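You operate a simulated robot arm through the tools that you are given. There is no shell and no other tool. Be economical: measure what you need, move in short steps, check, and stop when the job is done.

Carry out the task below with a simulated two-armed robot. There is one attempt and no reset: what you move stays moved.

## Task
Pick up the blue ice pack from the narrow shelf over the hooded bench with one hand, pass it to the other hand and put it on the top of the white table.

Only the result counts: the job must be done as asked and must still hold three seconds after the hand-in. Knocking over, shifting, dropping, spilling or breaking anything else fails it.

## Robot
Two 7-joint arms with two-finger parallel grippers on one trunk, on a base that drives. Base frame: it is fixed to the floor where the robot stands at the start and does not move with it; the origin is under the middle of the robot, x ahead of it, y to its left, z up. Readings come in m, rad, newtons and seconds.
The left shoulder is at the start at [0.07, 0.13, 1.082], the right one opposite. Each reaches about 0.631 m from its shoulder. Places, roughly: top of the white table [3.5, 0.1, 0.8]. Payload 1.57 kg a hand.
Tool frame (each hand has its own): the origin (TCP) lies between the finger pads and is the grasp point; the fingertips stand 0.03 m ahead of it; z points along the fingers, y is the line along which they close. The gripper opens to 0.08 m. The fingers are 0.017 m wide and 0.012 m thick; the gripper's body (0.04 by 0.082 m) begins 0.08 m behind the TCP.
Orientation is told as [roll, pitch, yaw] about the base's x, y, z axes, in that order, counted from this pose: with the fingers straight down and closing along the base's y, the tool's x points along the base's -x, its y along +y and its z along -z.

## Interface
- The arms move only by the tool send_rows. It takes "left_series", "right_series" or both (then of equal length, played together; a hand with none holds still); each is a list of rows, each an object (a shift or turn left out is 0, a gripper value left out holds the last) with "travel": the shift along the tool's x, y, z in units of 250 mm (1.0 is 250 mm), a list of three; "rot": the turn, a rotation vector about the tool's x, y, z in units of 120 degrees (1.0 is 120 degrees), a list of three. In form: [{"travel": [tx, ty, tz], "rot": [wx, wy, wz]}, ...]. A call has 1 to 10 rows; each row is the pose to reach, as a shift and turn from the pose commanded when the call began, along the tool's axes at that moment. "left_fingers" and "right_fingers" are, for a hand that has rows, the opening, from 0 (shut) to 1 (fully open), set as the call begins (left out, the last holds). A call with a number of a shift or a turn outside -1 to 1 is refused whole. Each row takes 0.2 s and may step no farther than 0.05 m and 0.15 rad from the row before; otherwise, or with a gripper value out of range, the whole call is refused. Where a pose cannot be reached the arm comes as near as it can. A force on the tool above 40 N (or 10 N above the force at the start of the call, whichever is more), or a blocked arm, ends the call early, and 0.2 s more pass. The fingers move at their own pace (about 0.108 m/s each) and stop on an object; they squeeze with about 40 N. The grip force told is the motor's: it shows also when the fingers shut on nothing. Time passes only in rows, and 0.2 s behind the last, so rows that repeat a pose let the fingers close. It gives the time, the measured TCP pose, the force on the tool (base axes), the opening and the grip force at its end, in the units of the frame above (readings bear some noise), with the torque about the TCP (base axes, N m) and any sound that the robot's microphone picked up.
- Cameras (640 x 400 px; columns grow to the right, rows downward): "scene" is now at [0.1234, -0.0347, 1.3555]; the picture's right is [-0.42, -0.91, 0.00], its down [-0.23, 0.11, -0.97] and it looks along [0.88, -0.40, -0.26] (base axes); focal length 214 px, centre (320, 200). "left" rides on the left gripper at [0.072, 0.006, -0.122] in its tool frame; the picture's right is [-0.09, 1.00, 0.00], its down [-0.84, -0.08, -0.54] and it looks along [-0.54, -0.05, 0.84] (tool axes); focal length 238 px, centre (320, 200). "right" rides on the right gripper at [0.072, -0.007, -0.122] in its tool frame; the picture's right is [0.09, 1.00, 0.00], its down [-0.84, 0.08, -0.54] and it looks along [-0.54, 0.05, 0.84] (tool axes); focal length 238 px, centre (320, 200). There is no depth. A picture from a camera that has moved, and an enlarged one, comes with that camera's place and axes in the base frame and with its lens. The place of the scene camera against the robot may be out by one fixed shift of up to 0.025 m in any direction.
- camera(camera): a new picture of that camera. It takes no simulated time.
- move_column(by): slides the trunk up (or, below 0, down) by that many m; the arms and the scene camera ride with it, the base frame stays. It gives what a move gives, with no picture.
- drive_base(legs): drives the robot by 1 to 6 legs, each [ahead, left, turn to the left] in m, m and rad, along the robot's own axes; the way and the turn of a leg run together, so that a leg with both is an arc; at most 1.5 m and 3.142 rad a leg. The arms and the cameras ride along, it lands a little off, and it stops where it bumps. It gives what a move gives.
- aim_head(pan, tilt): turns the head with the scene camera to pan (to the left, within 1.501 rad either way) and tilt (down, from -0.506 to 1.204), counted from straight ahead of the robot. It gives what a move gives.
- zoom(camera, box): a new picture of the part [left, top, right, bottom] of that camera's present view, enlarged. It takes no simulated time.
- close_job(): hands the job in; it is judged then, once.

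Go step by step. Nothing tells you exact positions but the pictures and the camera data: compare them with the known pose of the tool, close in by small moves and look again before you grip or let go. The budget is 120 turns and 108 pictures, counting those below and the enlarged ones. Unless the task says otherwise, let go and move clear before handing in, and close with one line.

The tools are called by a JSON object that holds its "api" and its "payload". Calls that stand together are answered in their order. send_rows: Moves the arms, as the interface text tells. Its arguments: {"type":"object","properties":{"left_series":{"type":"array"},"left_fingers":{"type":"number"},"right_series":{"type":"array"},"right_fingers":{"type":"number"}},"required":[]} The other tools are called the same way: move_column (by) slides the trunk up or down; drive_base (legs) drives the base; aim_head (pan, tilt) turns the head that bears the scene camera; camera (camera) takes a picture; zoom (camera, box) takes an enlarged picture of a part of a camera's view; close_job () hands the job in.

At the start:

```text
time: 0.0
left_ee_pos: [0.3272, 0.03, 1.1495]
left_ee_rot: [-0.003, -0.001, 0.003]
left_force: [1.4, 0.0, 0.9]
left_ft_torque: [0.03, 0.0, 0.03]
left_grip_width: 0.08
left_gripper_force: 0.2
right_ee_pos: [0.2704, -0.2295, 0.9989]
right_ee_rot: [0.0, 0.0, -0.001]
right_force: [-0.4, -0.4, 0.5]
right_ft_torque: [-0.02, -0.01, -0.02]
right_grip_width: 0.0803
right_gripper_force: 0.2
trunk travel left (down, up): [-0.719, 0.221]
robot x, y, heading: [0.0046, 0.0003, 0.004]
head pan, tilt: [-0.428, 0.26]
```

scene: 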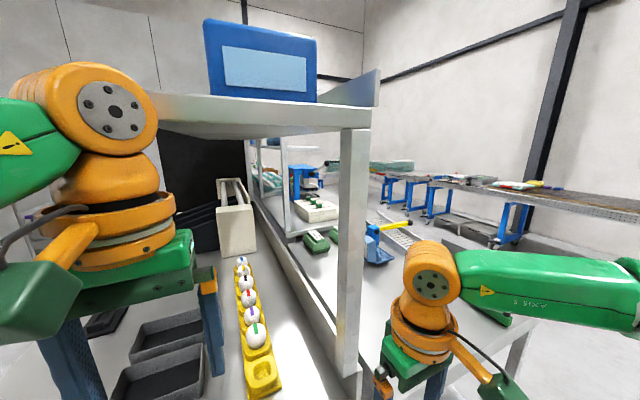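
right: 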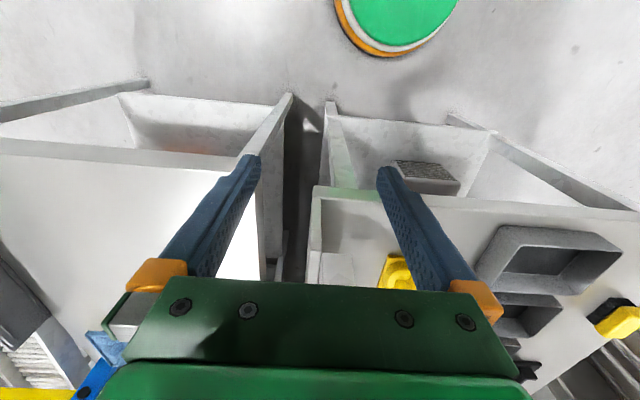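
left: 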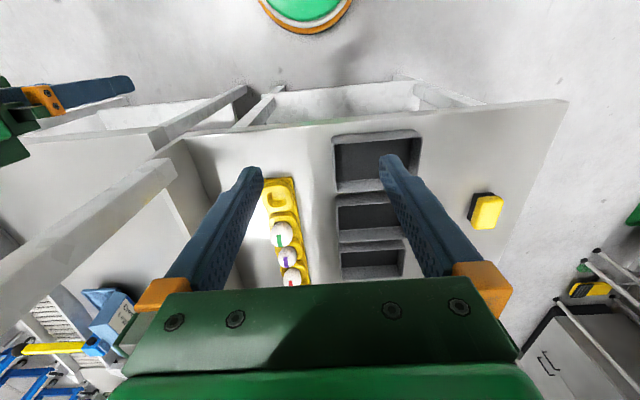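

The blue pack appears to stand on a high narrow shelf ahead of the robot, a bit right. I'll look around with the head for a better idea of the layout.

{"api": "aim_head", "payload": {"pan": -0.2, "tilt": -0.1}}

{"api": "camera", "payload": {"camera": "scene"}}

```text
time: 0.8
left_ee_pos: [0.3264, 0.0313, 1.1516]
left_ee_rot: [-0.003, -0.002, 0.001]
left_force: [0.6, 0.0, -0.5]
left_ft_torque: [-0.01, 0.01, -0.01]
left_grip_width: 0.0797
left_gripper_force: 0.1
right_ee_pos: [0.2711, -0.2297, 1.0]
right_ee_rot: [0.0, 0.0, -0.001]
right_force: [-0.7, 0.0, -0.1]
right_ft_torque: [-0.01, 0.02, 0.02]
right_grip_width: 0.08
right_gripper_force: 0.0
trunk travel left (down, up): [-0.719, 0.221]
robot x, y, heading: [-0.0009, 0.0001, -0.001]
head pan, tilt: [-0.201, -0.099]
```

```text
104 pictures are left
camera scene: at [0.1237, -0.0134, 1.3883], right [-0.2, -0.98, 0.0], down [0.1, -0.02, -1.0], along [0.98, -0.2, 0.1], focal length 214 px, centre (320, 200)
```

scene: 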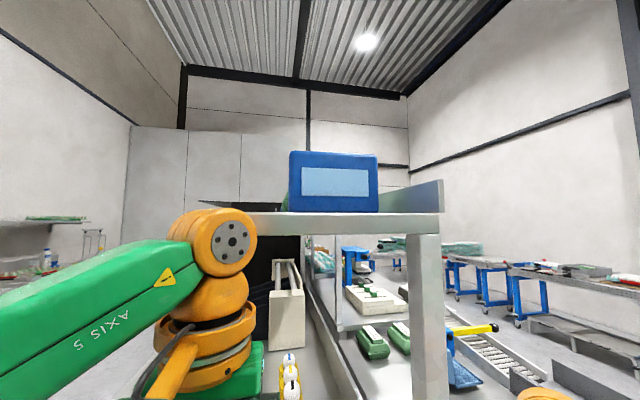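

The pack stands at the edge of a shelf about at camera height. I'll back away a bit before raising the trunk, to view the shelf from above.

{"api": "drive_base", "payload": {"legs": [[-0.25, 0, 0]]}}

{"api": "move_column", "payload": {"by": 0.2}}

{"api": "aim_head", "payload": {"pan": -0.1, "tilt": 0.4}}

{"api": "camera", "payload": {"camera": "scene"}}

{"api": "camera", "payload": {"camera": "left"}}

```text
time: 2.7
left_ee_pos: [0.0794, 0.0313, 1.1486]
left_ee_rot: [-0.004, 0.001, 0.004]
left_force: [0.4, -0.7, 0.8]
left_ft_torque: [0.02, 0.0, 0.0]
left_grip_width: 0.0799
left_gripper_force: 0.1
right_ee_pos: [0.0235, -0.2305, 0.9993]
right_ee_rot: [0.0, 0.005, 0.002]
right_force: [-0.7, -1.2, -0.6]
right_ft_torque: [-0.01, -0.01, 0.03]
right_grip_width: 0.0799
right_gripper_force: 0.1
trunk travel left (down, up): [-0.719, 0.221]
robot x, y, heading: [-0.2515, 0.0013, 0.0]
head pan, tilt: [-0.201, -0.099]
```

```text
time: 4.8
left_ee_pos: [0.0765, 0.032, 1.3495]
left_ee_rot: [-0.005, -0.002, 0.006]
left_force: [-0.4, 0.3, -1.1]
left_ft_torque: [-0.03, -0.02, 0.01]
left_grip_width: 0.0796
left_gripper_force: 0.1
right_ee_pos: [0.0224, -0.231, 1.1994]
right_ee_rot: [0.0, 0.0, 0.001]
right_force: [0.7, -0.2, 0.1]
right_ft_torque: [-0.02, 0.0, -0.02]
right_grip_width: 0.0802
right_gripper_force: 0.1
trunk travel left (down, up): [-0.919, 0.021]
robot x, y, heading: [-0.2516, -0.0007, -0.003]
head pan, tilt: [-0.201, -0.099]
```

```text
time: 5.8
left_ee_pos: [0.0764, 0.032, 1.3502]
left_ee_rot: [-0.004, -0.002, 0.005]
left_force: [-0.4, -0.4, -0.6]
left_ft_torque: [-0.01, 0.01, 0.04]
left_grip_width: 0.0799
left_gripper_force: 0.1
right_ee_pos: [0.0224, -0.2302, 1.1995]
right_ee_rot: [-0.001, 0.001, 0.002]
right_force: [0.1, 0.6, 0.6]
right_ft_torque: [0.0, 0.02, -0.01]
right_grip_width: 0.0799
right_gripper_force: 0.1
trunk travel left (down, up): [-0.919, 0.021]
robot x, y, heading: [-0.2506, -0.0013, 0.005]
head pan, tilt: [-0.099, 0.4]
```

```text
103 pictures are left
camera scene: at [-0.1189, -0.0051, 1.5426], right [-0.1, -1.0, 0.0], down [-0.39, 0.04, -0.92], along [0.92, -0.09, -0.39], focal length 214 px, centre (320, 200)
```

scene: 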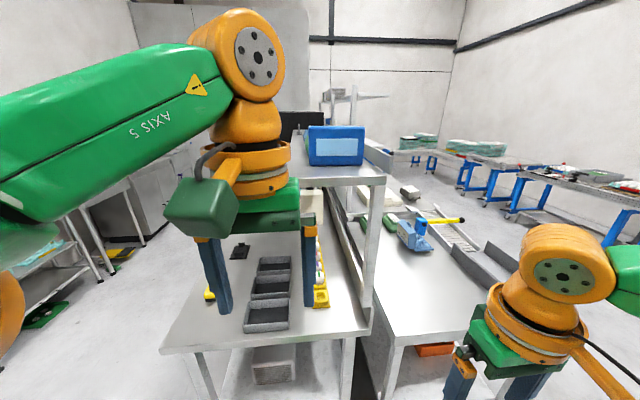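

```text
102 pictures are left
camera left: at [0.0038, 0.0374, 1.4719], right [0.09, 1.0, 0.0], down [0.84, -0.07, 0.54], along [0.54, -0.05, -0.84], focal length 238 px, centre (320, 200)
```

left: 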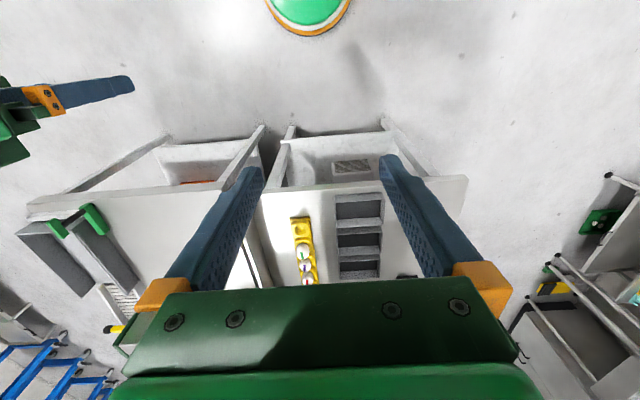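

Now I see the narrow shelf from above, with the pack on it. Zooming.

{"api": "zoom", "payload": {"camera": "scene", "box": [270, 80, 430, 200]}}

```text
3.33 times, centred on (350, 140) of scene
camera zoom: at [-0.1189, -0.0051, 1.5426], right [-0.1, -1.0, 0.0], down [-0.39, 0.04, -0.92], along [0.92, -0.09, -0.39], focal length 715 px, centre (220, 400)
```

zoom: 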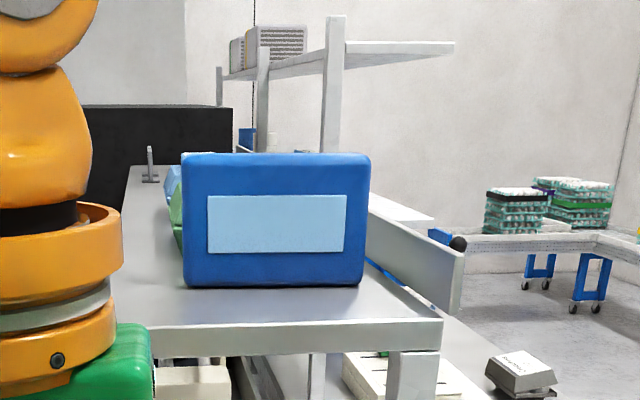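

Rough fix: pack front face at x≈0.46, y −0.035…−0.185, z 1.40…1.495, standing on a shelf about 0.22 m wide running away from me. I'll raise the left hand and use its camera to see from above how thick it is and what stands behind it.

{"api": "send_rows", "payload": {"left_series": [{"travel": [0, 0, -0.2]}, {"travel": [0, 0, -0.4]}, {"travel": [0, 0, -0.6]}, {"travel": [0, 0, -0.8]}, {"travel": [0, 0, -1.0]}, {"travel": [-0.2, -0.05, -1.0]}, {"travel": [-0.4, -0.1, -1.0]}, {"travel": [-0.4, -0.1, -1.0]}]}}

{"api": "camera", "payload": {"camera": "left"}}

{"api": "camera", "payload": {"camera": "scene"}}

```text
refused: row 6 steps farther than a row can; nothing moved
```

```text
100 pictures are left
camera left: at [0.0038, 0.0374, 1.4719], right [0.09, 1.0, 0.0], down [0.84, -0.07, 0.54], along [0.54, -0.05, -0.84], focal length 238 px, centre (320, 200)
```

left: 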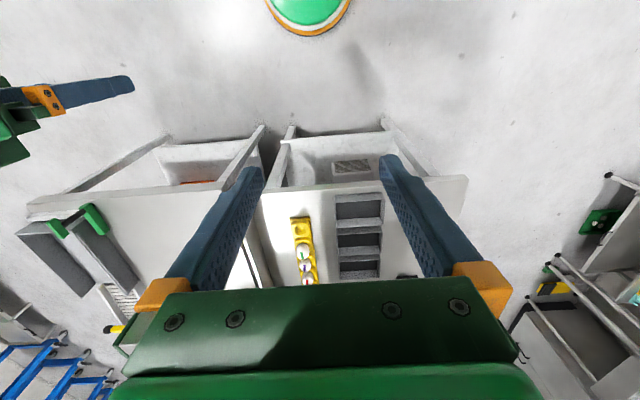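

```text
99 pictures are left
camera scene: at [-0.1189, -0.0051, 1.5426], right [-0.1, -1.0, 0.0], down [-0.39, 0.04, -0.92], along [0.92, -0.09, -0.39], focal length 214 px, centre (320, 200)
```

scene: 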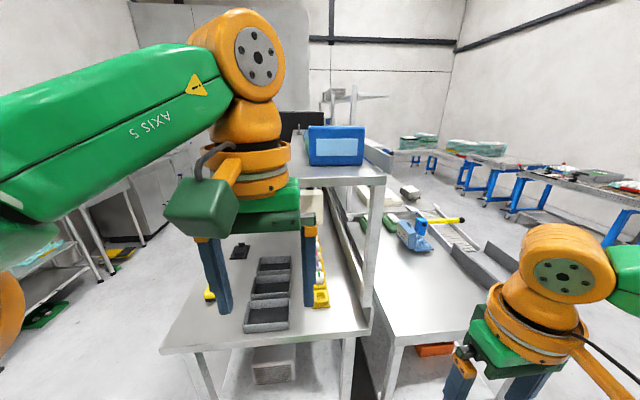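

Refused for step size; I'll split the path (and stop duplicating pictures).

{"api": "send_rows", "payload": {"left_series": [{"travel": [0, 0, -0.2]}, {"travel": [0, 0, -0.4]}, {"travel": [0, 0, -0.6]}, {"travel": [0, 0, -0.8]}, {"travel": [0, 0, -1.0]}, {"travel": [-0.19, -0.04, -1.0]}, {"travel": [-0.38, -0.08, -1.0]}, {"travel": [-0.57, -0.12, -1.0]}, {"travel": [-0.57, -0.12, -1.0]}]}}

{"api": "camera", "payload": {"camera": "left"}}

{"api": "camera", "payload": {"camera": "scene"}}

```text
time: 7.8
left_ee_pos: [0.0584, 0.0512, 1.3744]
left_ee_rot: [-0.004, -0.002, 0.007]
left_force: [0.7, 0.4, 0.2]
left_ft_torque: [0.0, 0.01, -0.01]
left_grip_width: 0.0802
left_gripper_force: 0.0
left hand out of reach, approached as far as the arm can: row 1, 2, 3, 4, 5, 6, 7, 8, 9
right_ee_pos: [0.0216, -0.2301, 1.199]
right_ee_rot: [0.003, 0.0, 0.002]
right_force: [-0.3, 0.3, -0.5]
right_ft_torque: [-0.01, -0.03, 0.01]
right_grip_width: 0.08
right_gripper_force: 0.0
trunk travel left (down, up): [-0.919, 0.021]
robot x, y, heading: [-0.2474, 0.0026, 0.005]
head pan, tilt: [-0.099, 0.4]
```

```text
98 pictures are left
camera left: at [-0.0157, 0.0566, 1.4967], right [0.09, 1.0, 0.0], down [0.84, -0.07, 0.54], along [0.54, -0.05, -0.84], focal length 238 px, centre (320, 200)
```

left: 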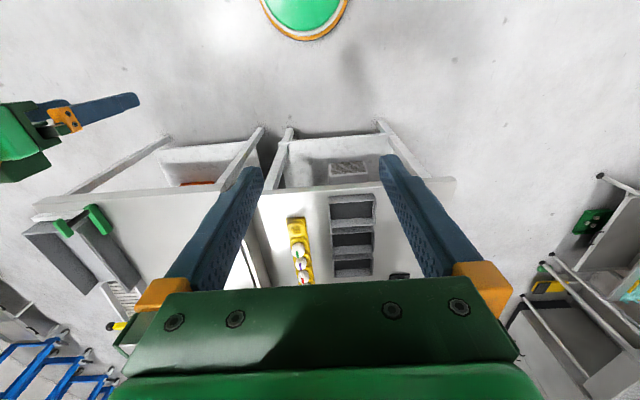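

```text
97 pictures are left
camera scene: at [-0.1189, -0.0062, 1.5425], right [-0.1, -1.0, 0.0], down [-0.39, 0.04, -0.92], along [0.92, -0.09, -0.39], focal length 214 px, centre (320, 200)
```

scene: 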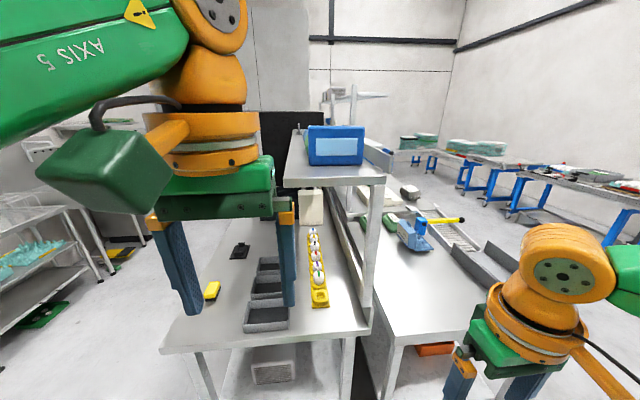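

Fingers-down is not reachable at that height, so the grasp must be horizontal: left hand with fingers pointing to the robot's right (−y), closing along x, camera on top. I'll rotate the left hand in free space.

{"api": "send_rows", "payload": {"left_series": [{"rot": [0.04, 0.04, -0.04]}, {"rot": [0.08, 0.08, -0.08]}, {"rot": [0.12, 0.12, -0.12]}, {"rot": [0.16, 0.16, -0.16]}, {"rot": [0.2, 0.2, -0.2]}, {"rot": [0.24, 0.24, -0.24]}, {"rot": [0.28, 0.28, -0.28]}, {"rot": [0.32, 0.32, -0.32]}, {"rot": [0.36, 0.36, -0.36]}, {"rot": [0.4, 0.4, -0.4]}]}}

```text
time: 10.0
left_ee_pos: [0.0611, 0.0589, 1.3712]
left_ee_rot: [-0.601, 1.05, 0.594]
left_force: [-0.6, 0.7, 0.1]
left_ft_torque: [-0.01, -0.02, 0.01]
left_grip_width: 0.0801
left_gripper_force: 0.2
left hand out of reach, approached as far as the arm can: row 1, 2
right_ee_pos: [0.0216, -0.2283, 1.1992]
right_ee_rot: [0.0, 0.0, 0.001]
right_force: [0.2, 0.5, 0.2]
right_ft_torque: [-0.06, -0.01, -0.02]
right_grip_width: 0.0799
right_gripper_force: 0.0
trunk travel left (down, up): [-0.919, 0.021]
robot x, y, heading: [-0.2515, 0.0023, -0.001]
head pan, tilt: [-0.099, 0.4]
```

{"api": "send_rows", "payload": {"left_series": [{"rot": [0.04, 0.04, -0.04]}, {"rot": [0.08, 0.08, -0.08]}, {"rot": [0.12, 0.12, -0.12]}, {"rot": [0.16, 0.16, -0.16]}, {"rot": [0.1774, 0.1774, -0.1774]}, {"rot": [0.1774, 0.1774, -0.1774]}]}}

{"api": "camera", "payload": {"camera": "left"}}

{"api": "camera", "payload": {"camera": "scene"}}

```text
time: 11.4
left_ee_pos: [0.0602, 0.0568, 1.3716]
left_ee_rot: [-3.016, 1.567, -1.439]
left_force: [-0.4, 0.1, 0.1]
left_ft_torque: [0.03, 0.01, 0.01]
left_grip_width: 0.08
left_gripper_force: 0.1
right_ee_pos: [0.0225, -0.2295, 1.2001]
right_ee_rot: [0.0, 0.001, 0.002]
right_force: [-0.3, 0.1, 0.8]
right_ft_torque: [0.0, -0.02, 0.02]
right_grip_width: 0.08
right_gripper_force: 0.0
trunk travel left (down, up): [-0.919, 0.021]
robot x, y, heading: [-0.2494, -0.0001, 0.004]
head pan, tilt: [-0.099, 0.4]
```

```text
96 pictures are left
camera left: at [0.0523, 0.1783, 1.443], right [-1.0, -0.01, -0.09], down [0.07, 0.54, -0.84], along [0.06, -0.84, -0.54], focal length 238 px, centre (320, 200)
```

left: 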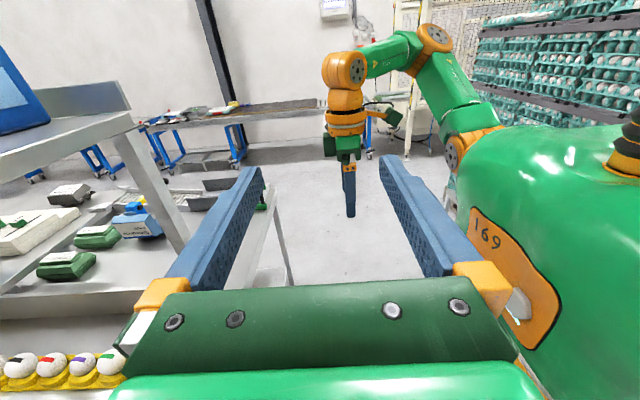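

```text
95 pictures are left
camera scene: at [-0.1186, -0.005, 1.5425], right [-0.1, -1.0, 0.0], down [-0.39, 0.04, -0.92], along [0.92, -0.09, -0.39], focal length 214 px, centre (320, 200)
```

scene: 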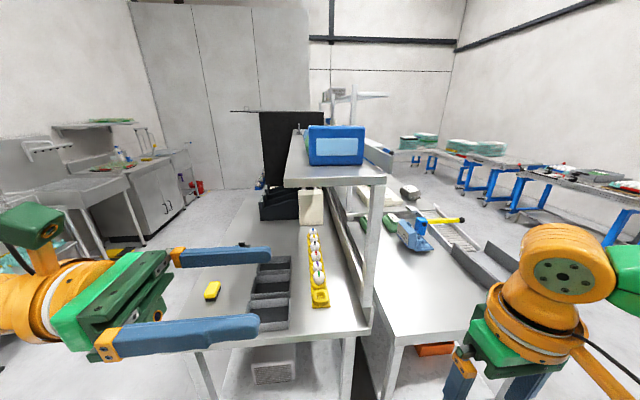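

The left hand is now horizontal with a clear path left of the shelf. I'll raise it to pack height and shift it left, and tuck the right hand aside, then drive forward partway.

{"api": "send_rows", "payload": {"left_series": [{"travel": [0.12, 0, -0.12]}, {"travel": [0.24, 0, -0.24]}, {"travel": [0.36, 0, -0.3]}, {"travel": [0.36, 0, -0.3]}], "right_series": [{"travel": [0, -0.15, 0]}, {"travel": [0, -0.3, 0]}, {"travel": [0, -0.45, 0]}, {"travel": [0, -0.45, 0]}]}}

{"api": "drive_base", "payload": {"legs": [[0.12, 0, 0]]}}

{"api": "camera", "payload": {"camera": "left"}}

{"api": "camera", "payload": {"camera": "scene"}}

```text
time: 12.4
left_ee_pos: [0.0611, 0.1325, 1.4624]
left_ee_rot: [-2.972, 1.57, -1.398]
left_force: [-0.5, -1.3, -0.4]
left_ft_torque: [0.02, 0.01, -0.01]
left_grip_width: 0.0801
left_gripper_force: 0.0
right_ee_pos: [0.022, -0.3409, 1.1997]
right_ee_rot: [-0.002, -0.001, 0.001]
right_force: [1.2, 0.6, 0.2]
right_ft_torque: [-0.01, 0.02, 0.01]
right_grip_width: 0.08
right_gripper_force: 0.1
trunk travel left (down, up): [-0.919, 0.021]
robot x, y, heading: [-0.2453, 0.0005, 0.004]
head pan, tilt: [-0.099, 0.4]
```

```text
time: 13.6
left_ee_pos: [0.1721, 0.1333, 1.4654]
left_ee_rot: [-2.013, 1.565, -0.438]
left_force: [-0.2, -0.1, 0.0]
left_ft_torque: [0.02, -0.02, 0.05]
left_grip_width: 0.0799
left_gripper_force: 0.0
right_ee_pos: [0.1352, -0.3424, 1.2013]
right_ee_rot: [0.001, -0.005, 0.003]
right_force: [0.3, 0.2, 0.9]
right_ft_torque: [0.01, -0.03, 0.0]
right_grip_width: 0.0803
right_gripper_force: 0.2
trunk travel left (down, up): [-0.919, 0.021]
robot x, y, heading: [-0.1292, 0.0008, 0.006]
head pan, tilt: [-0.099, 0.4]
```

```text
94 pictures are left
camera left: at [0.1629, 0.2541, 1.5354], right [-1.0, -0.01, -0.1], down [0.08, 0.54, -0.84], along [0.06, -0.84, -0.54], focal length 238 px, centre (320, 200)
```

left: 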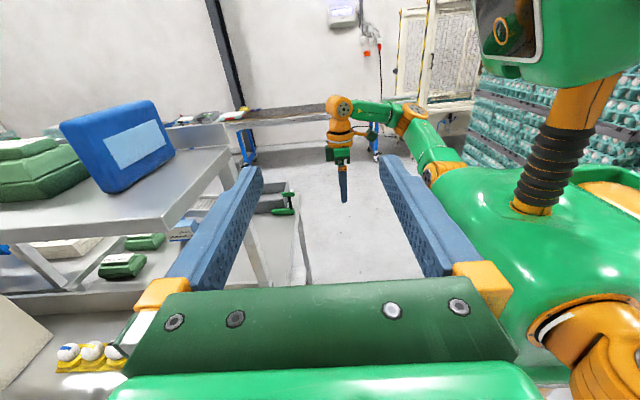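

```text
93 pictures are left
camera scene: at [-0.0076, -0.0048, 1.5433], right [-0.1, -1.0, 0.0], down [-0.38, 0.04, -0.92], along [0.92, -0.09, -0.38], focal length 214 px, centre (320, 200)
```

scene: 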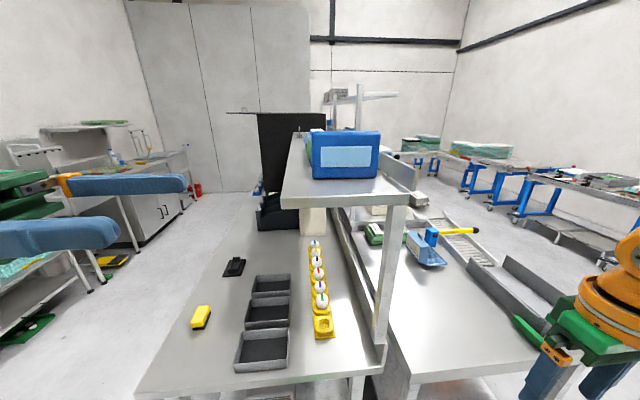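

The left camera sees the pack standing, with green cases behind it. Zooming for thickness and gap.

{"api": "zoom", "payload": {"camera": "left", "box": [0, 80, 240, 230]}}

{"api": "zoom", "payload": {"camera": "scene", "box": [270, 110, 430, 210]}}

```text
2.67 times, centred on (120, 155) of left
camera zoom: at [0.1629, 0.2541, 1.5354], right [-1.0, -0.01, -0.1], down [0.08, 0.54, -0.84], along [0.06, -0.84, -0.54], focal length 636 px, centre (853, 320)
```

zoom: 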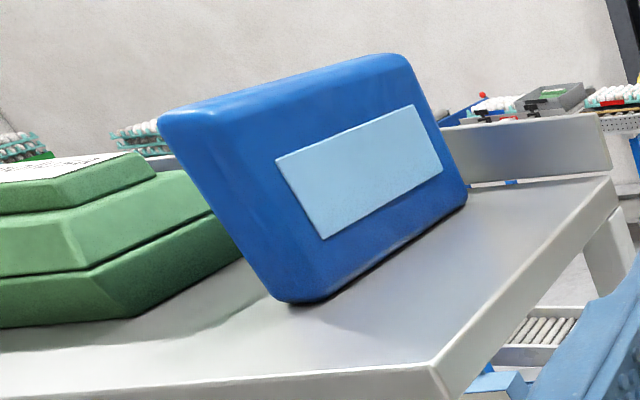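

```text
4.00 times, centred on (350, 160) of scene
camera zoom: at [-0.0076, -0.0048, 1.5433], right [-0.1, -1.0, 0.0], down [-0.38, 0.04, -0.92], along [0.92, -0.09, -0.38], focal length 858 px, centre (200, 360)
```

zoom: 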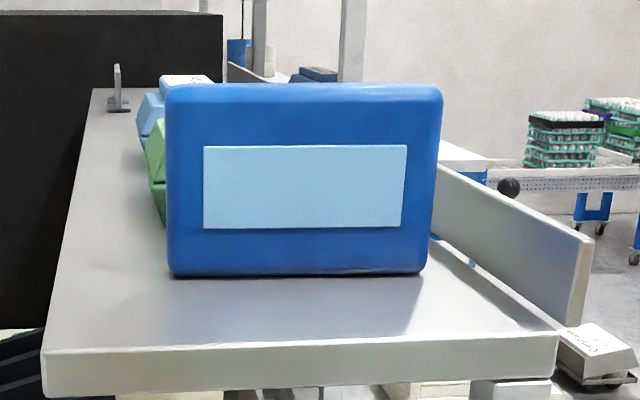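

Pack front near x≈0.46, green case behind it starting around x≈0.54, so the back finger has limited room. I'll get nearer for an end-on view: drive ahead a bit and move the left arm forward while staying left of the shelf.

{"api": "drive_base", "payload": {"legs": [[0.1, 0, 0]]}}

{"api": "send_rows", "payload": {"left_series": [{"travel": [0, -0.18, 0]}, {"travel": [0, -0.36, 0]}, {"travel": [0, -0.54, 0]}, {"travel": [0, -0.72, 0]}, {"travel": [0, -0.72, 0]}]}}

{"api": "camera", "payload": {"camera": "left"}}

{"api": "camera", "payload": {"camera": "scene"}}

```text
time: 14.7
left_ee_pos: [0.2683, 0.1339, 1.4645]
left_ee_rot: [-1.946, 1.561, -0.369]
left_force: [-1.1, -0.1, 0.4]
left_ft_torque: [0.0, -0.02, 0.05]
left_grip_width: 0.0801
left_gripper_force: 0.0
right_ee_pos: [0.2327, -0.3413, 1.2014]
right_ee_rot: [0.0, -0.007, 0.005]
right_force: [-0.1, -0.1, 0.5]
right_ft_torque: [-0.04, -0.03, -0.04]
right_grip_width: 0.08
right_gripper_force: 0.1
trunk travel left (down, up): [-0.919, 0.021]
robot x, y, heading: [-0.0287, 0.0021, 0.007]
head pan, tilt: [-0.099, 0.4]
```

```text
time: 15.9
left_ee_pos: [0.4004, 0.1234, 1.4418]
left_ee_rot: [-2.491, 1.565, -0.916]
left_force: [-0.3, 0.6, -0.7]
left_ft_torque: [0.03, -0.02, 0.0]
left_grip_width: 0.0799
left_gripper_force: 0.1
left hand out of reach, approached as far as the arm can: row 3, 4, 5
right_ee_pos: [0.2413, -0.3405, 1.2004]
right_ee_rot: [0.001, -0.001, 0.003]
right_force: [0.9, -0.7, 0.0]
right_ft_torque: [0.01, -0.02, 0.0]
right_grip_width: 0.0802
right_gripper_force: 0.0
trunk travel left (down, up): [-0.919, 0.021]
robot x, y, heading: [-0.0322, 0.0024, 0.005]
head pan, tilt: [-0.099, 0.4]
```

```text
90 pictures are left
camera left: at [0.3912, 0.2443, 1.5139], right [-1.0, -0.01, -0.09], down [0.08, 0.54, -0.84], along [0.06, -0.84, -0.54], focal length 238 px, centre (320, 200)
```

left: 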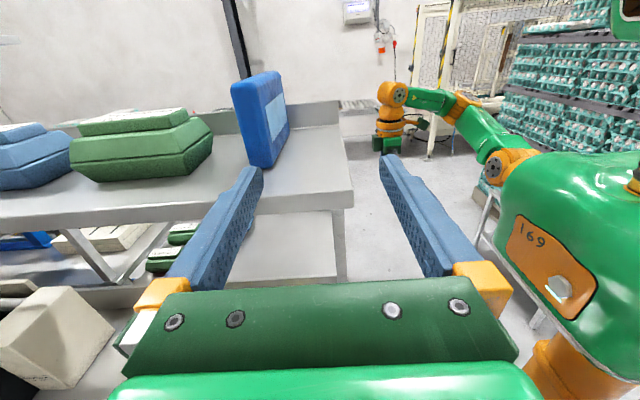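

```text
89 pictures are left
camera scene: at [0.0994, -0.0036, 1.5425], right [-0.09, -1.0, 0.0], down [-0.39, 0.04, -0.92], along [0.92, -0.09, -0.39], focal length 214 px, centre (320, 200)
```

scene: 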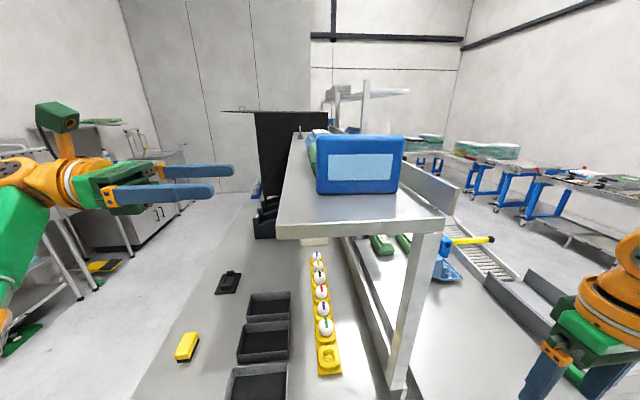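

{"api": "zoom", "payload": {"camera": "left", "box": [140, 50, 360, 190]}}

```text
2.86 times, centred on (250, 120) of left
camera zoom: at [0.3912, 0.2443, 1.5139], right [-1.0, -0.01, -0.09], down [0.08, 0.54, -0.84], along [0.06, -0.84, -0.54], focal length 681 px, centre (520, 429)
```

zoom: 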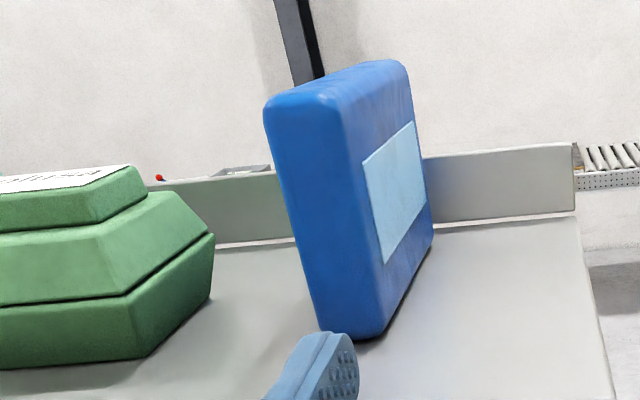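

From two left-camera views: pack's left end at y≈−0.014 (right end ≈ −0.16), front face x≈0.462, thickness ≈0.03, bottom z≈1.40, top ≈1.495; the green case is at x≥0.555. I'll raise slightly, drive 4 cm ahead, and line the hand up at x≈0.475, z≈1.45 off the end.

{"api": "move_column", "payload": {"by": 0.02}}

{"api": "drive_base", "payload": {"legs": [[0.04, 0, 0]]}}

```text
time: 16.6
left_ee_pos: [0.3987, 0.1241, 1.4624]
left_ee_rot: [-2.656, 1.566, -1.077]
left_force: [0.5, 0.5, -0.7]
left_ft_torque: [0.02, 0.01, 0.01]
left_grip_width: 0.0799
left_gripper_force: 0.0
right_ee_pos: [0.2413, -0.3406, 1.2201]
right_ee_rot: [0.001, 0.0, 0.003]
right_force: [0.0, 0.3, -0.6]
right_ft_torque: [0.02, -0.03, 0.0]
right_grip_width: 0.0801
right_gripper_force: 0.1
trunk travel left (down, up): [-0.939, 0.001]
robot x, y, heading: [-0.0306, 0.003, 0.007]
head pan, tilt: [-0.099, 0.4]
```

```text
time: 17.5
left_ee_pos: [0.43, 0.1234, 1.4663]
left_ee_rot: [-1.931, 1.562, -0.354]
left_force: [-0.8, 0.3, 0.3]
left_ft_torque: [0.03, 0.02, 0.06]
left_grip_width: 0.08
left_gripper_force: 0.0
right_ee_pos: [0.272, -0.3403, 1.221]
right_ee_rot: [0.002, -0.007, 0.004]
right_force: [-1.2, 0.3, -0.1]
right_ft_torque: [-0.02, -0.06, -0.01]
right_grip_width: 0.0798
right_gripper_force: 0.1
trunk travel left (down, up): [-0.939, 0.001]
robot x, y, heading: [0.0108, -0.0008, 0.001]
head pan, tilt: [-0.099, 0.4]
```

{"api": "send_rows", "payload": {"left_series": [{"travel": [-0.03, 0, 0.13], "rot": [-0.012, 0, 0]}, {"travel": [-0.05, -0.08, 0.252], "rot": [-0.024, 0, 0]}, {"travel": [-0.05, -0.16, 0.252], "rot": [-0.024, 0, 0]}, {"travel": [-0.05, -0.16, 0.252], "rot": [-0.024, 0, 0]}]}}

{"api": "camera", "payload": {"camera": "left"}}

{"api": "camera", "payload": {"camera": "scene"}}

```text
time: 18.5
left_ee_pos: [0.4567, 0.0609, 1.4469]
left_ee_rot: [-2.896, 1.564, -1.369]
left_force: [0.2, 1.0, 0.2]
left_ft_torque: [-0.01, -0.02, -0.01]
left_grip_width: 0.0801
left_gripper_force: 0.0
left hand out of reach, approached as far as the arm can: row 2, 3, 4
right_ee_pos: [0.2826, -0.3384, 1.2203]
right_ee_rot: [-0.003, 0.001, 0.002]
right_force: [1.0, 0.4, -0.2]
right_ft_torque: [0.0, 0.03, 0.0]
right_grip_width: 0.0803
right_gripper_force: 0.0
trunk travel left (down, up): [-0.939, 0.001]
robot x, y, heading: [0.0109, -0.0004, 0.007]
head pan, tilt: [-0.099, 0.4]
```

```text
87 pictures are left
camera left: at [0.4542, 0.182, 1.5182], right [-0.99, 0.04, -0.09], down [0.1, 0.53, -0.84], along [0.01, -0.84, -0.54], focal length 238 px, centre (320, 200)
```

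left: 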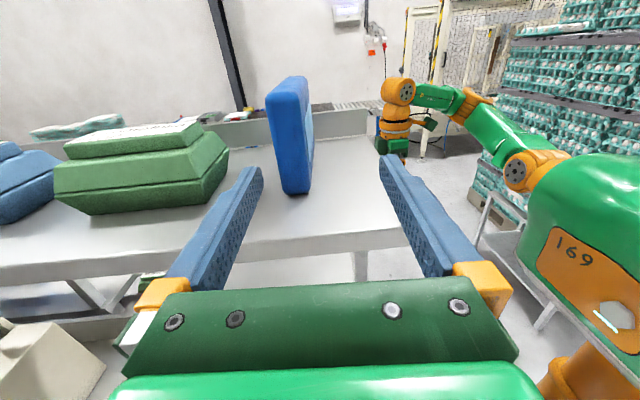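

```text
86 pictures are left
camera scene: at [0.1402, -0.0012, 1.5624], right [-0.1, -1.0, 0.0], down [-0.39, 0.04, -0.92], along [0.92, -0.09, -0.39], focal length 214 px, centre (320, 200)
```

scene: 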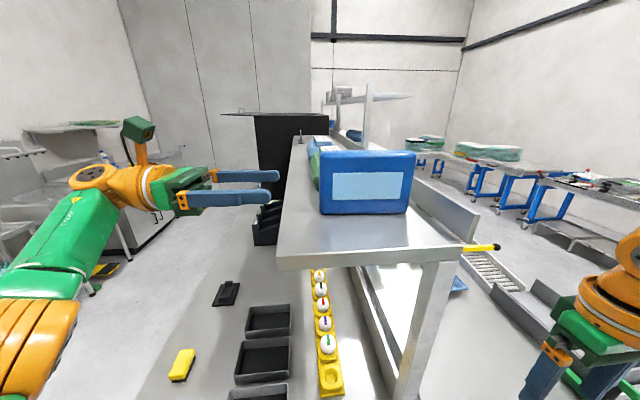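

Aligned nicely; the hand needs ~2 cm more forward x. Moving in to just before the pack and forward.

{"api": "send_rows", "payload": {"left_series": [{"travel": [0.01, -0.02, 0.12]}, {"travel": [0.01, -0.085, 0.14]}, {"travel": [0.01, -0.085, 0.14]}]}}

{"api": "camera", "payload": {"camera": "left"}}

```text
time: 19.3
left_ee_pos: [0.4628, 0.0228, 1.4452]
left_ee_rot: [-2.798, 1.567, -1.271]
left_force: [0.2, 0.8, -0.2]
left_ft_torque: [0.01, 0.0, 0.01]
left_grip_width: 0.0802
left_gripper_force: 0.1
left hand out of reach, approached as far as the arm can: row 2, 3
right_ee_pos: [0.281, -0.3393, 1.2193]
right_ee_rot: [-0.001, 0.002, 0.002]
right_force: [-0.3, 0.7, 0.2]
right_ft_torque: [0.01, 0.03, 0.0]
right_grip_width: 0.0801
right_gripper_force: 0.1
trunk travel left (down, up): [-0.939, 0.001]
robot x, y, heading: [0.0043, -0.0009, 0.006]
head pan, tilt: [-0.099, 0.4]
```

```text
85 pictures are left
camera left: at [0.4608, 0.1439, 1.5167], right [-0.99, 0.04, -0.09], down [0.1, 0.53, -0.84], along [0.01, -0.84, -0.54], focal length 238 px, centre (320, 200)
```

left: 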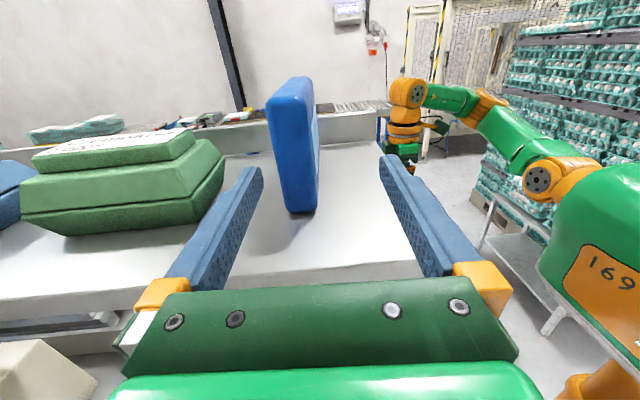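

Need ~1.3 cm more in x; nudging the base ahead.

{"api": "drive_base", "payload": {"legs": [[0.018, 0, 0]]}}

{"api": "camera", "payload": {"camera": "left"}}

```text
time: 20.1
left_ee_pos: [0.4772, 0.0215, 1.4469]
left_ee_rot: [-2.164, 1.566, -0.635]
left_force: [-1.6, 0.7, 0.4]
left_ft_torque: [0.0, 0.01, 0.05]
left_grip_width: 0.0802
left_gripper_force: 0.1
right_ee_pos: [0.2954, -0.3404, 1.2206]
right_ee_rot: [-0.001, -0.002, 0.005]
right_force: [-0.3, -0.4, -0.2]
right_ft_torque: [-0.02, -0.06, -0.02]
right_grip_width: 0.0799
right_gripper_force: 0.1
trunk travel left (down, up): [-0.939, 0.001]
robot x, y, heading: [0.0288, -0.0016, 0.006]
head pan, tilt: [-0.099, 0.4]
```

```text
84 pictures are left
camera left: at [0.4741, 0.1426, 1.5184], right [-0.99, 0.04, -0.1], down [0.11, 0.54, -0.84], along [0.02, -0.84, -0.54], focal length 238 px, centre (320, 200)
```

left: 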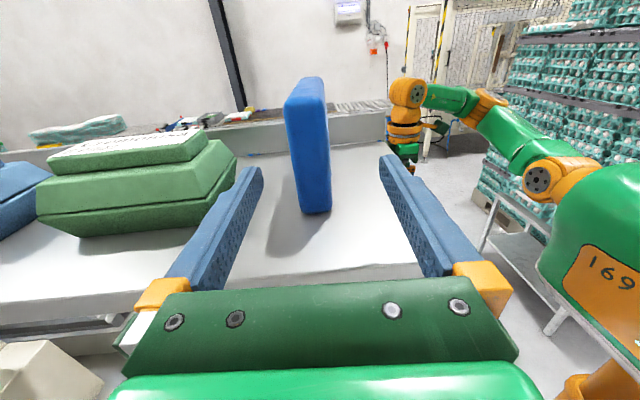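

Centred. Advancing along the fingers ~6.5 cm and checking before closing.

{"api": "send_rows", "payload": {"left_series": [{"travel": [0.01, 0, 0.09]}, {"travel": [0.02, 0, 0.18]}, {"travel": [0.02, 0, 0.26]}, {"travel": [0.02, 0, 0.26]}]}}

{"api": "camera", "payload": {"camera": "left"}}

{"api": "camera", "payload": {"camera": "scene"}}

```text
time: 21.1
left_ee_pos: [0.4808, -0.045, 1.452]
left_ee_rot: [-2.51, 1.569, -0.986]
left_force: [-0.1, -0.5, -0.5]
left_ft_torque: [0.02, 0.0, -0.04]
left_grip_width: 0.0801
left_gripper_force: 0.0
right_ee_pos: [0.3004, -0.3419, 1.2197]
right_ee_rot: [-0.001, -0.002, 0.003]
right_force: [0.2, -0.8, 0.7]
right_ft_torque: [0.0, 0.0, 0.0]
right_grip_width: 0.0799
right_gripper_force: 0.2
trunk travel left (down, up): [-0.939, 0.001]
robot x, y, heading: [0.0297, 0.0026, 0.008]
head pan, tilt: [-0.099, 0.4]
```

```text
83 pictures are left
camera left: at [0.4774, 0.0771, 1.523], right [-0.99, 0.05, -0.09], down [0.1, 0.54, -0.84], along [0.01, -0.84, -0.54], focal length 238 px, centre (320, 200)
```

left: 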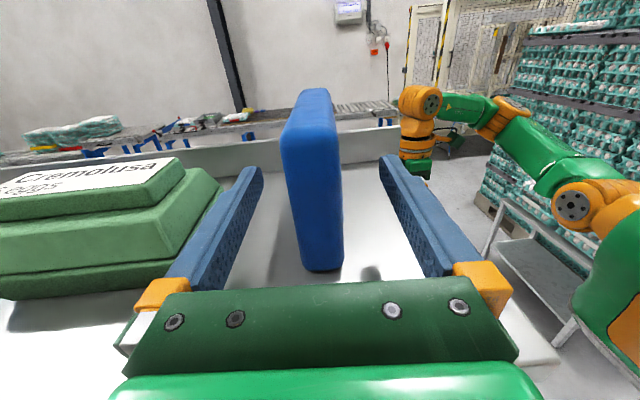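

```text
82 pictures are left
camera scene: at [0.1578, -0.0035, 1.5625], right [-0.1, -1.0, 0.0], down [-0.39, 0.04, -0.92], along [0.92, -0.09, -0.39], focal length 214 px, centre (320, 200)
```

scene: 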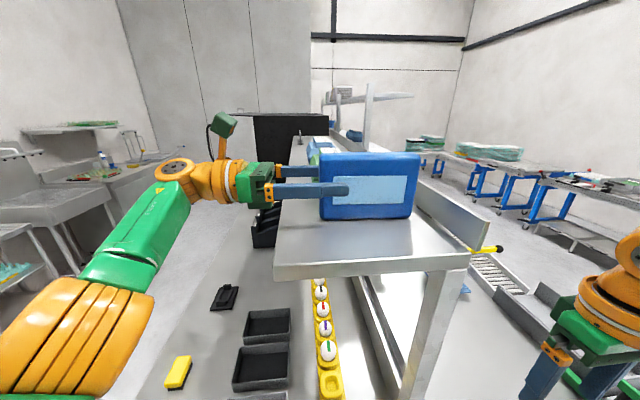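

The fingers straddle the left ~6 cm of the pack at mid height. Closing.

{"api": "send_rows", "payload": {"left_series": [{}, {}, {}, {}], "left_fingers": 0}}

{"api": "camera", "payload": {"camera": "left"}}

```text
time: 22.1
left_ee_pos: [0.4802, -0.0449, 1.4512]
left_ee_rot: [-2.489, 1.568, -0.964]
left_force: [0.0, -0.1, 0.6]
left_ft_torque: [-0.01, 0.04, 0.0]
left_grip_width: 0.0319
left_gripper_force: 39.7
right_ee_pos: [0.2991, -0.34, 1.22]
right_ee_rot: [0.0, 0.0, 0.003]
right_force: [0.3, 0.1, -0.9]
right_ft_torque: [-0.01, -0.02, 0.0]
right_grip_width: 0.08
right_gripper_force: 0.1
trunk travel left (down, up): [-0.939, 0.001]
robot x, y, heading: [0.026, -0.0033, 0.006]
head pan, tilt: [-0.099, 0.4]
```

```text
81 pictures are left
camera left: at [0.4771, 0.0771, 1.5231], right [-0.99, 0.05, -0.09], down [0.1, 0.54, -0.84], along [0.01, -0.84, -0.54], focal length 238 px, centre (320, 200)
```

left: 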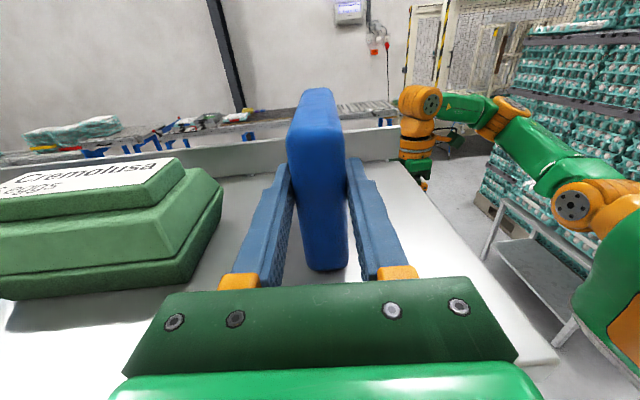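

Gripped (32 mm). Lifting ~4 cm.

{"api": "send_rows", "payload": {"left_series": [{"travel": [0.06, 0.02, 0]}, {"travel": [0.12, 0.05, 0]}, {"travel": [0.18, 0.08, 0]}, {"travel": [0.18, 0.08, 0]}]}}

{"api": "camera", "payload": {"camera": "left"}}

{"api": "camera", "payload": {"camera": "scene"}}

```text
time: 23.1
left_ee_pos: [0.4604, -0.0434, 1.4962]
left_ee_rot: [-2.637, 1.57, -1.114]
left_force: [-0.2, -0.6, -3.6]
left_ft_torque: [0.26, -0.01, 0.0]
left_grip_width: 0.0318
left_gripper_force: 40.2
right_ee_pos: [0.3006, -0.3412, 1.2197]
right_ee_rot: [0.001, 0.001, 0.004]
right_force: [-0.5, -0.4, -0.1]
right_ft_torque: [-0.03, 0.0, 0.01]
right_grip_width: 0.08
right_gripper_force: 0.0
trunk travel left (down, up): [-0.939, 0.001]
robot x, y, heading: [0.0234, 0.001, 0.005]
head pan, tilt: [-0.099, 0.4]
```

```text
80 pictures are left
camera left: at [0.4583, 0.0776, 1.5675], right [-0.99, 0.05, -0.09], down [0.1, 0.54, -0.84], along [0.01, -0.84, -0.54], focal length 238 px, centre (320, 200)
```

left: 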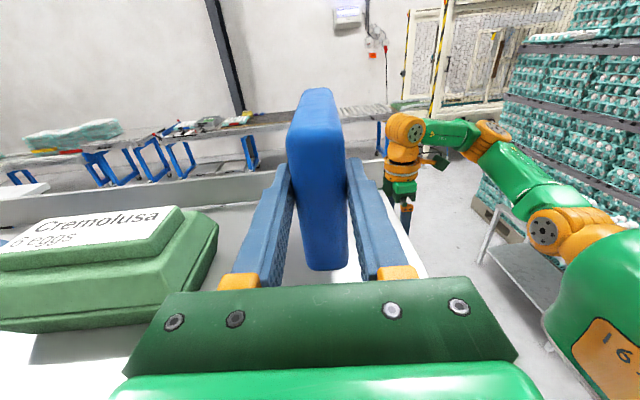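

```text
79 pictures are left
camera scene: at [0.1586, -0.0041, 1.5624], right [-0.1, -1.0, 0.0], down [-0.39, 0.04, -0.92], along [0.92, -0.09, -0.39], focal length 214 px, centre (320, 200)
```

scene: 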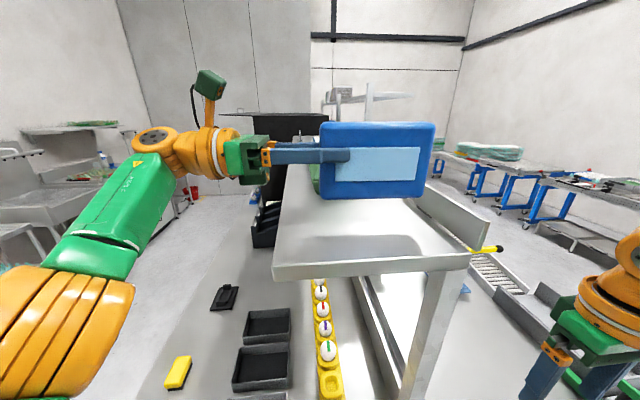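

Lifted clear (≈0.37 kg). Back away from the shelf now.

{"api": "drive_base", "payload": {"legs": [[-0.3, 0, 0]]}}

{"api": "aim_head", "payload": {"pan": -1.2, "tilt": 0.4}}

{"api": "camera", "payload": {"camera": "scene"}}

{"api": "aim_head", "payload": {"pan": 1.2, "tilt": 0.4}}

{"api": "camera", "payload": {"camera": "scene"}}

```text
time: 25.1
left_ee_pos: [0.1647, -0.0439, 1.4948]
left_ee_rot: [2.354, 1.567, -2.403]
left_force: [0.4, 1.1, -4.1]
left_ft_torque: [0.23, 0.0, -0.03]
left_grip_width: 0.0316
left_gripper_force: 40.0
right_ee_pos: [0.004, -0.341, 1.218]
right_ee_rot: [0.0, 0.003, 0.007]
right_force: [0.8, 0.5, 1.0]
right_ft_torque: [0.01, 0.01, 0.01]
right_grip_width: 0.0801
right_gripper_force: 0.1
trunk travel left (down, up): [-0.939, 0.001]
robot x, y, heading: [-0.2738, 0.0024, 0.003]
head pan, tilt: [-0.099, 0.4]
```

```text
time: 26.4
left_ee_pos: [0.1612, -0.0437, 1.4967]
left_ee_rot: [-2.795, 1.569, -1.267]
left_force: [0.3, -0.9, -3.4]
left_ft_torque: [0.23, -0.02, -0.03]
left_grip_width: 0.0315
left_gripper_force: 40.3
right_ee_pos: [0.0019, -0.3418, 1.2183]
right_ee_rot: [-0.001, 0.001, 0.007]
right_force: [-0.4, 0.3, 1.2]
right_ft_torque: [0.0, 0.01, 0.01]
right_grip_width: 0.0803
right_gripper_force: 0.0
trunk travel left (down, up): [-0.939, 0.001]
robot x, y, heading: [-0.2725, -0.0006, 0.001]
head pan, tilt: [-1.201, 0.4]
```

```text
78 pictures are left
camera scene: at [-0.1998, -0.0827, 1.5624], right [-0.93, -0.37, 0.0], down [-0.14, 0.36, -0.92], along [0.34, -0.86, -0.39], focal length 214 px, centre (320, 200)
```

scene: 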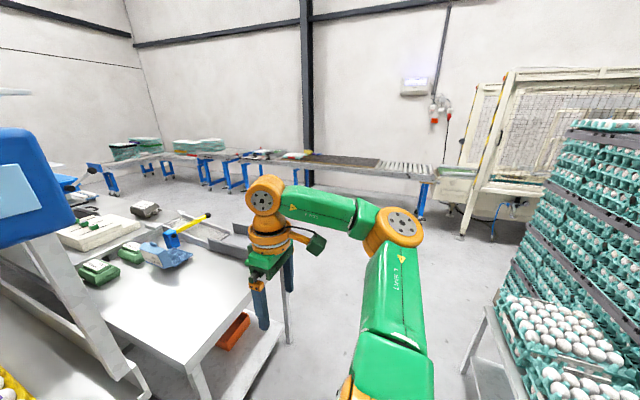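

```text
time: 28.6
left_ee_pos: [0.1598, -0.0429, 1.4955]
left_ee_rot: [-2.621, 1.57, -1.094]
left_force: [0.5, -1.0, -3.6]
left_ft_torque: [0.25, -0.03, 0.0]
left_grip_width: 0.0319
left_gripper_force: 40.0
right_ee_pos: [0.0003, -0.3415, 1.2197]
right_ee_rot: [0.0, 0.002, 0.006]
right_force: [0.3, -0.4, 0.1]
right_ft_torque: [0.05, -0.02, -0.02]
right_grip_width: 0.0802
right_gripper_force: 0.0
trunk travel left (down, up): [-0.939, 0.001]
robot x, y, heading: [-0.2736, 0.0018, 0.006]
head pan, tilt: [1.201, 0.4]
```

```text
77 pictures are left
camera scene: at [-0.2015, 0.0899, 1.5625], right [0.93, -0.36, 0.0], down [-0.14, -0.36, -0.92], along [0.33, 0.86, -0.39], focal length 214 px, centre (320, 200)
```

scene: 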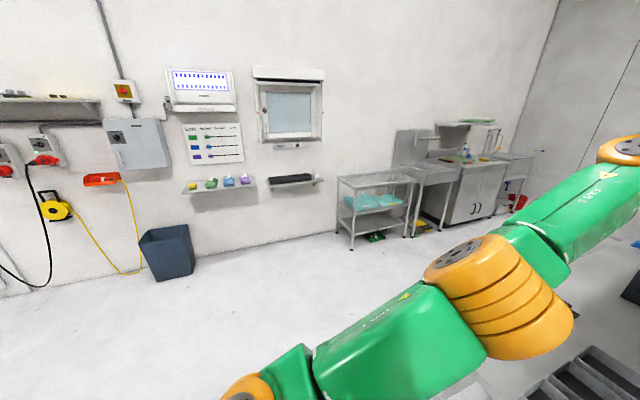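

Pack is off the shelf and the left side floor is open. For the handover I'll lower the left hand to z≈1.25 in front of the chest and turn the right hand (fingers down) to close along x.

{"api": "send_rows", "payload": {"left_series": [{"travel": [-0.15, 0.05, -0.03]}, {"travel": [-0.3, 0.1, -0.06]}, {"travel": [-0.45, 0.15, -0.09]}, {"travel": [-0.6, 0.2, -0.12]}, {"travel": [-0.75, 0.25, -0.15]}, {"travel": [-0.9, 0.3, -0.18]}, {"travel": [-0.98, 0.32, -0.18]}, {"travel": [-0.98, 0.32, -0.18]}, {"travel": [-0.98, 0.32, -0.18]}, {"travel": [-0.98, 0.32, -0.18]}], "right_series": [{"rot": [0, 0, -0.07]}, {"rot": [0, 0, -0.14]}, {"rot": [0, 0, -0.21]}, {"rot": [0, 0, -0.28]}, {"rot": [0, 0, -0.35]}, {"rot": [0, 0, -0.42]}, {"rot": [0, 0, -0.49]}, {"rot": [0, 0, -0.56]}, {"rot": [0, 0, -0.63]}, {"rot": [0, 0, -0.7]}]}}

{"api": "aim_head", "payload": {"pan": -0.1, "tilt": 0.8}}

{"api": "camera", "payload": {"camera": "scene"}}

{"api": "camera", "payload": {"camera": "left"}}

```text
time: 30.9
left_ee_pos: [0.1985, 0.0153, 1.2325]
left_ee_rot: [-2.672, 1.567, -1.144]
left_force: [0.1, -0.3, -3.4]
left_ft_torque: [0.22, -0.04, 0.02]
left_grip_width: 0.0315
left_gripper_force: 40.3
left hand out of reach, approached as far as the arm can: row 1, 2, 3, 4, 5, 6, 7, 8, 9, 10
right_ee_pos: [-0.091, -0.1858, 1.2404]
right_ee_rot: [0.0, 0.004, 1.472]
right_force: [0.3, 0.7, 0.0]
right_ft_torque: [0.0, -0.01, 0.03]
right_grip_width: 0.0801
right_gripper_force: 0.1
right hand out of reach, approached as far as the arm can: row 3, 4, 5, 6, 7, 8, 9, 10
trunk travel left (down, up): [-0.939, 0.001]
robot x, y, heading: [-0.276, 0.0, 0.007]
head pan, tilt: [1.201, 0.4]
```

```text
time: 32.3
left_ee_pos: [0.1985, 0.0142, 1.2321]
left_ee_rot: [-2.729, 1.57, -1.204]
left_force: [-0.3, -0.2, -3.4]
left_ft_torque: [0.25, -0.03, 0.02]
left_grip_width: 0.0318
left_gripper_force: 39.8
right_ee_pos: [-0.0912, -0.1881, 1.2402]
right_ee_rot: [0.001, 0.005, 1.469]
right_force: [-0.5, -0.9, -0.5]
right_ft_torque: [-0.03, -0.03, -0.01]
right_grip_width: 0.0799
right_gripper_force: 0.1
trunk travel left (down, up): [-0.939, 0.001]
robot x, y, heading: [-0.2696, 0.0006, 0.011]
head pan, tilt: [-0.099, 0.799]
```

```text
76 pictures are left
camera scene: at [-0.1541, -0.0038, 1.5273], right [-0.09, -1.0, 0.0], down [-0.71, 0.07, -0.7], along [0.69, -0.06, -0.72], focal length 214 px, centre (320, 200)
```

scene: 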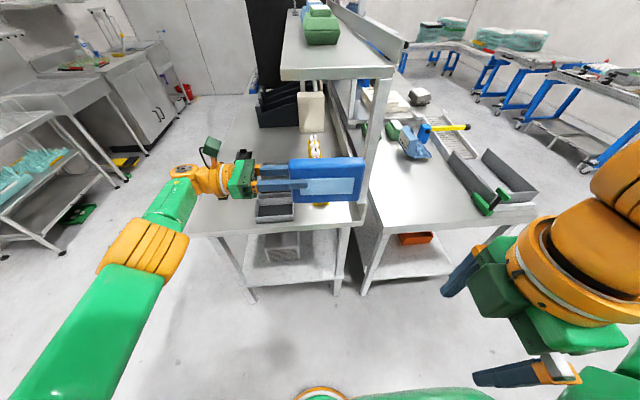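

```text
75 pictures are left
camera left: at [0.1969, 0.1357, 1.3046], right [-0.99, 0.04, -0.09], down [0.1, 0.54, -0.84], along [0.01, -0.84, -0.54], focal length 238 px, centre (320, 200)
```

left: 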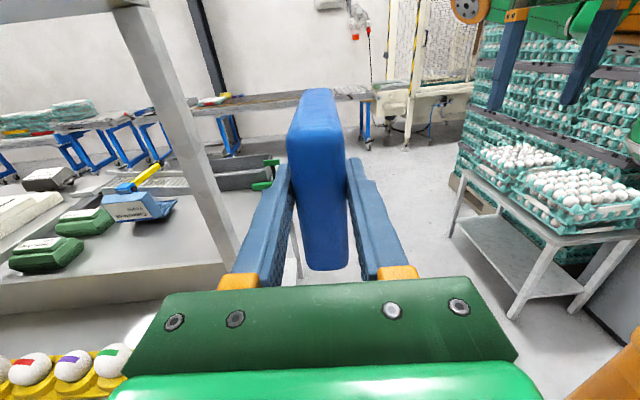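

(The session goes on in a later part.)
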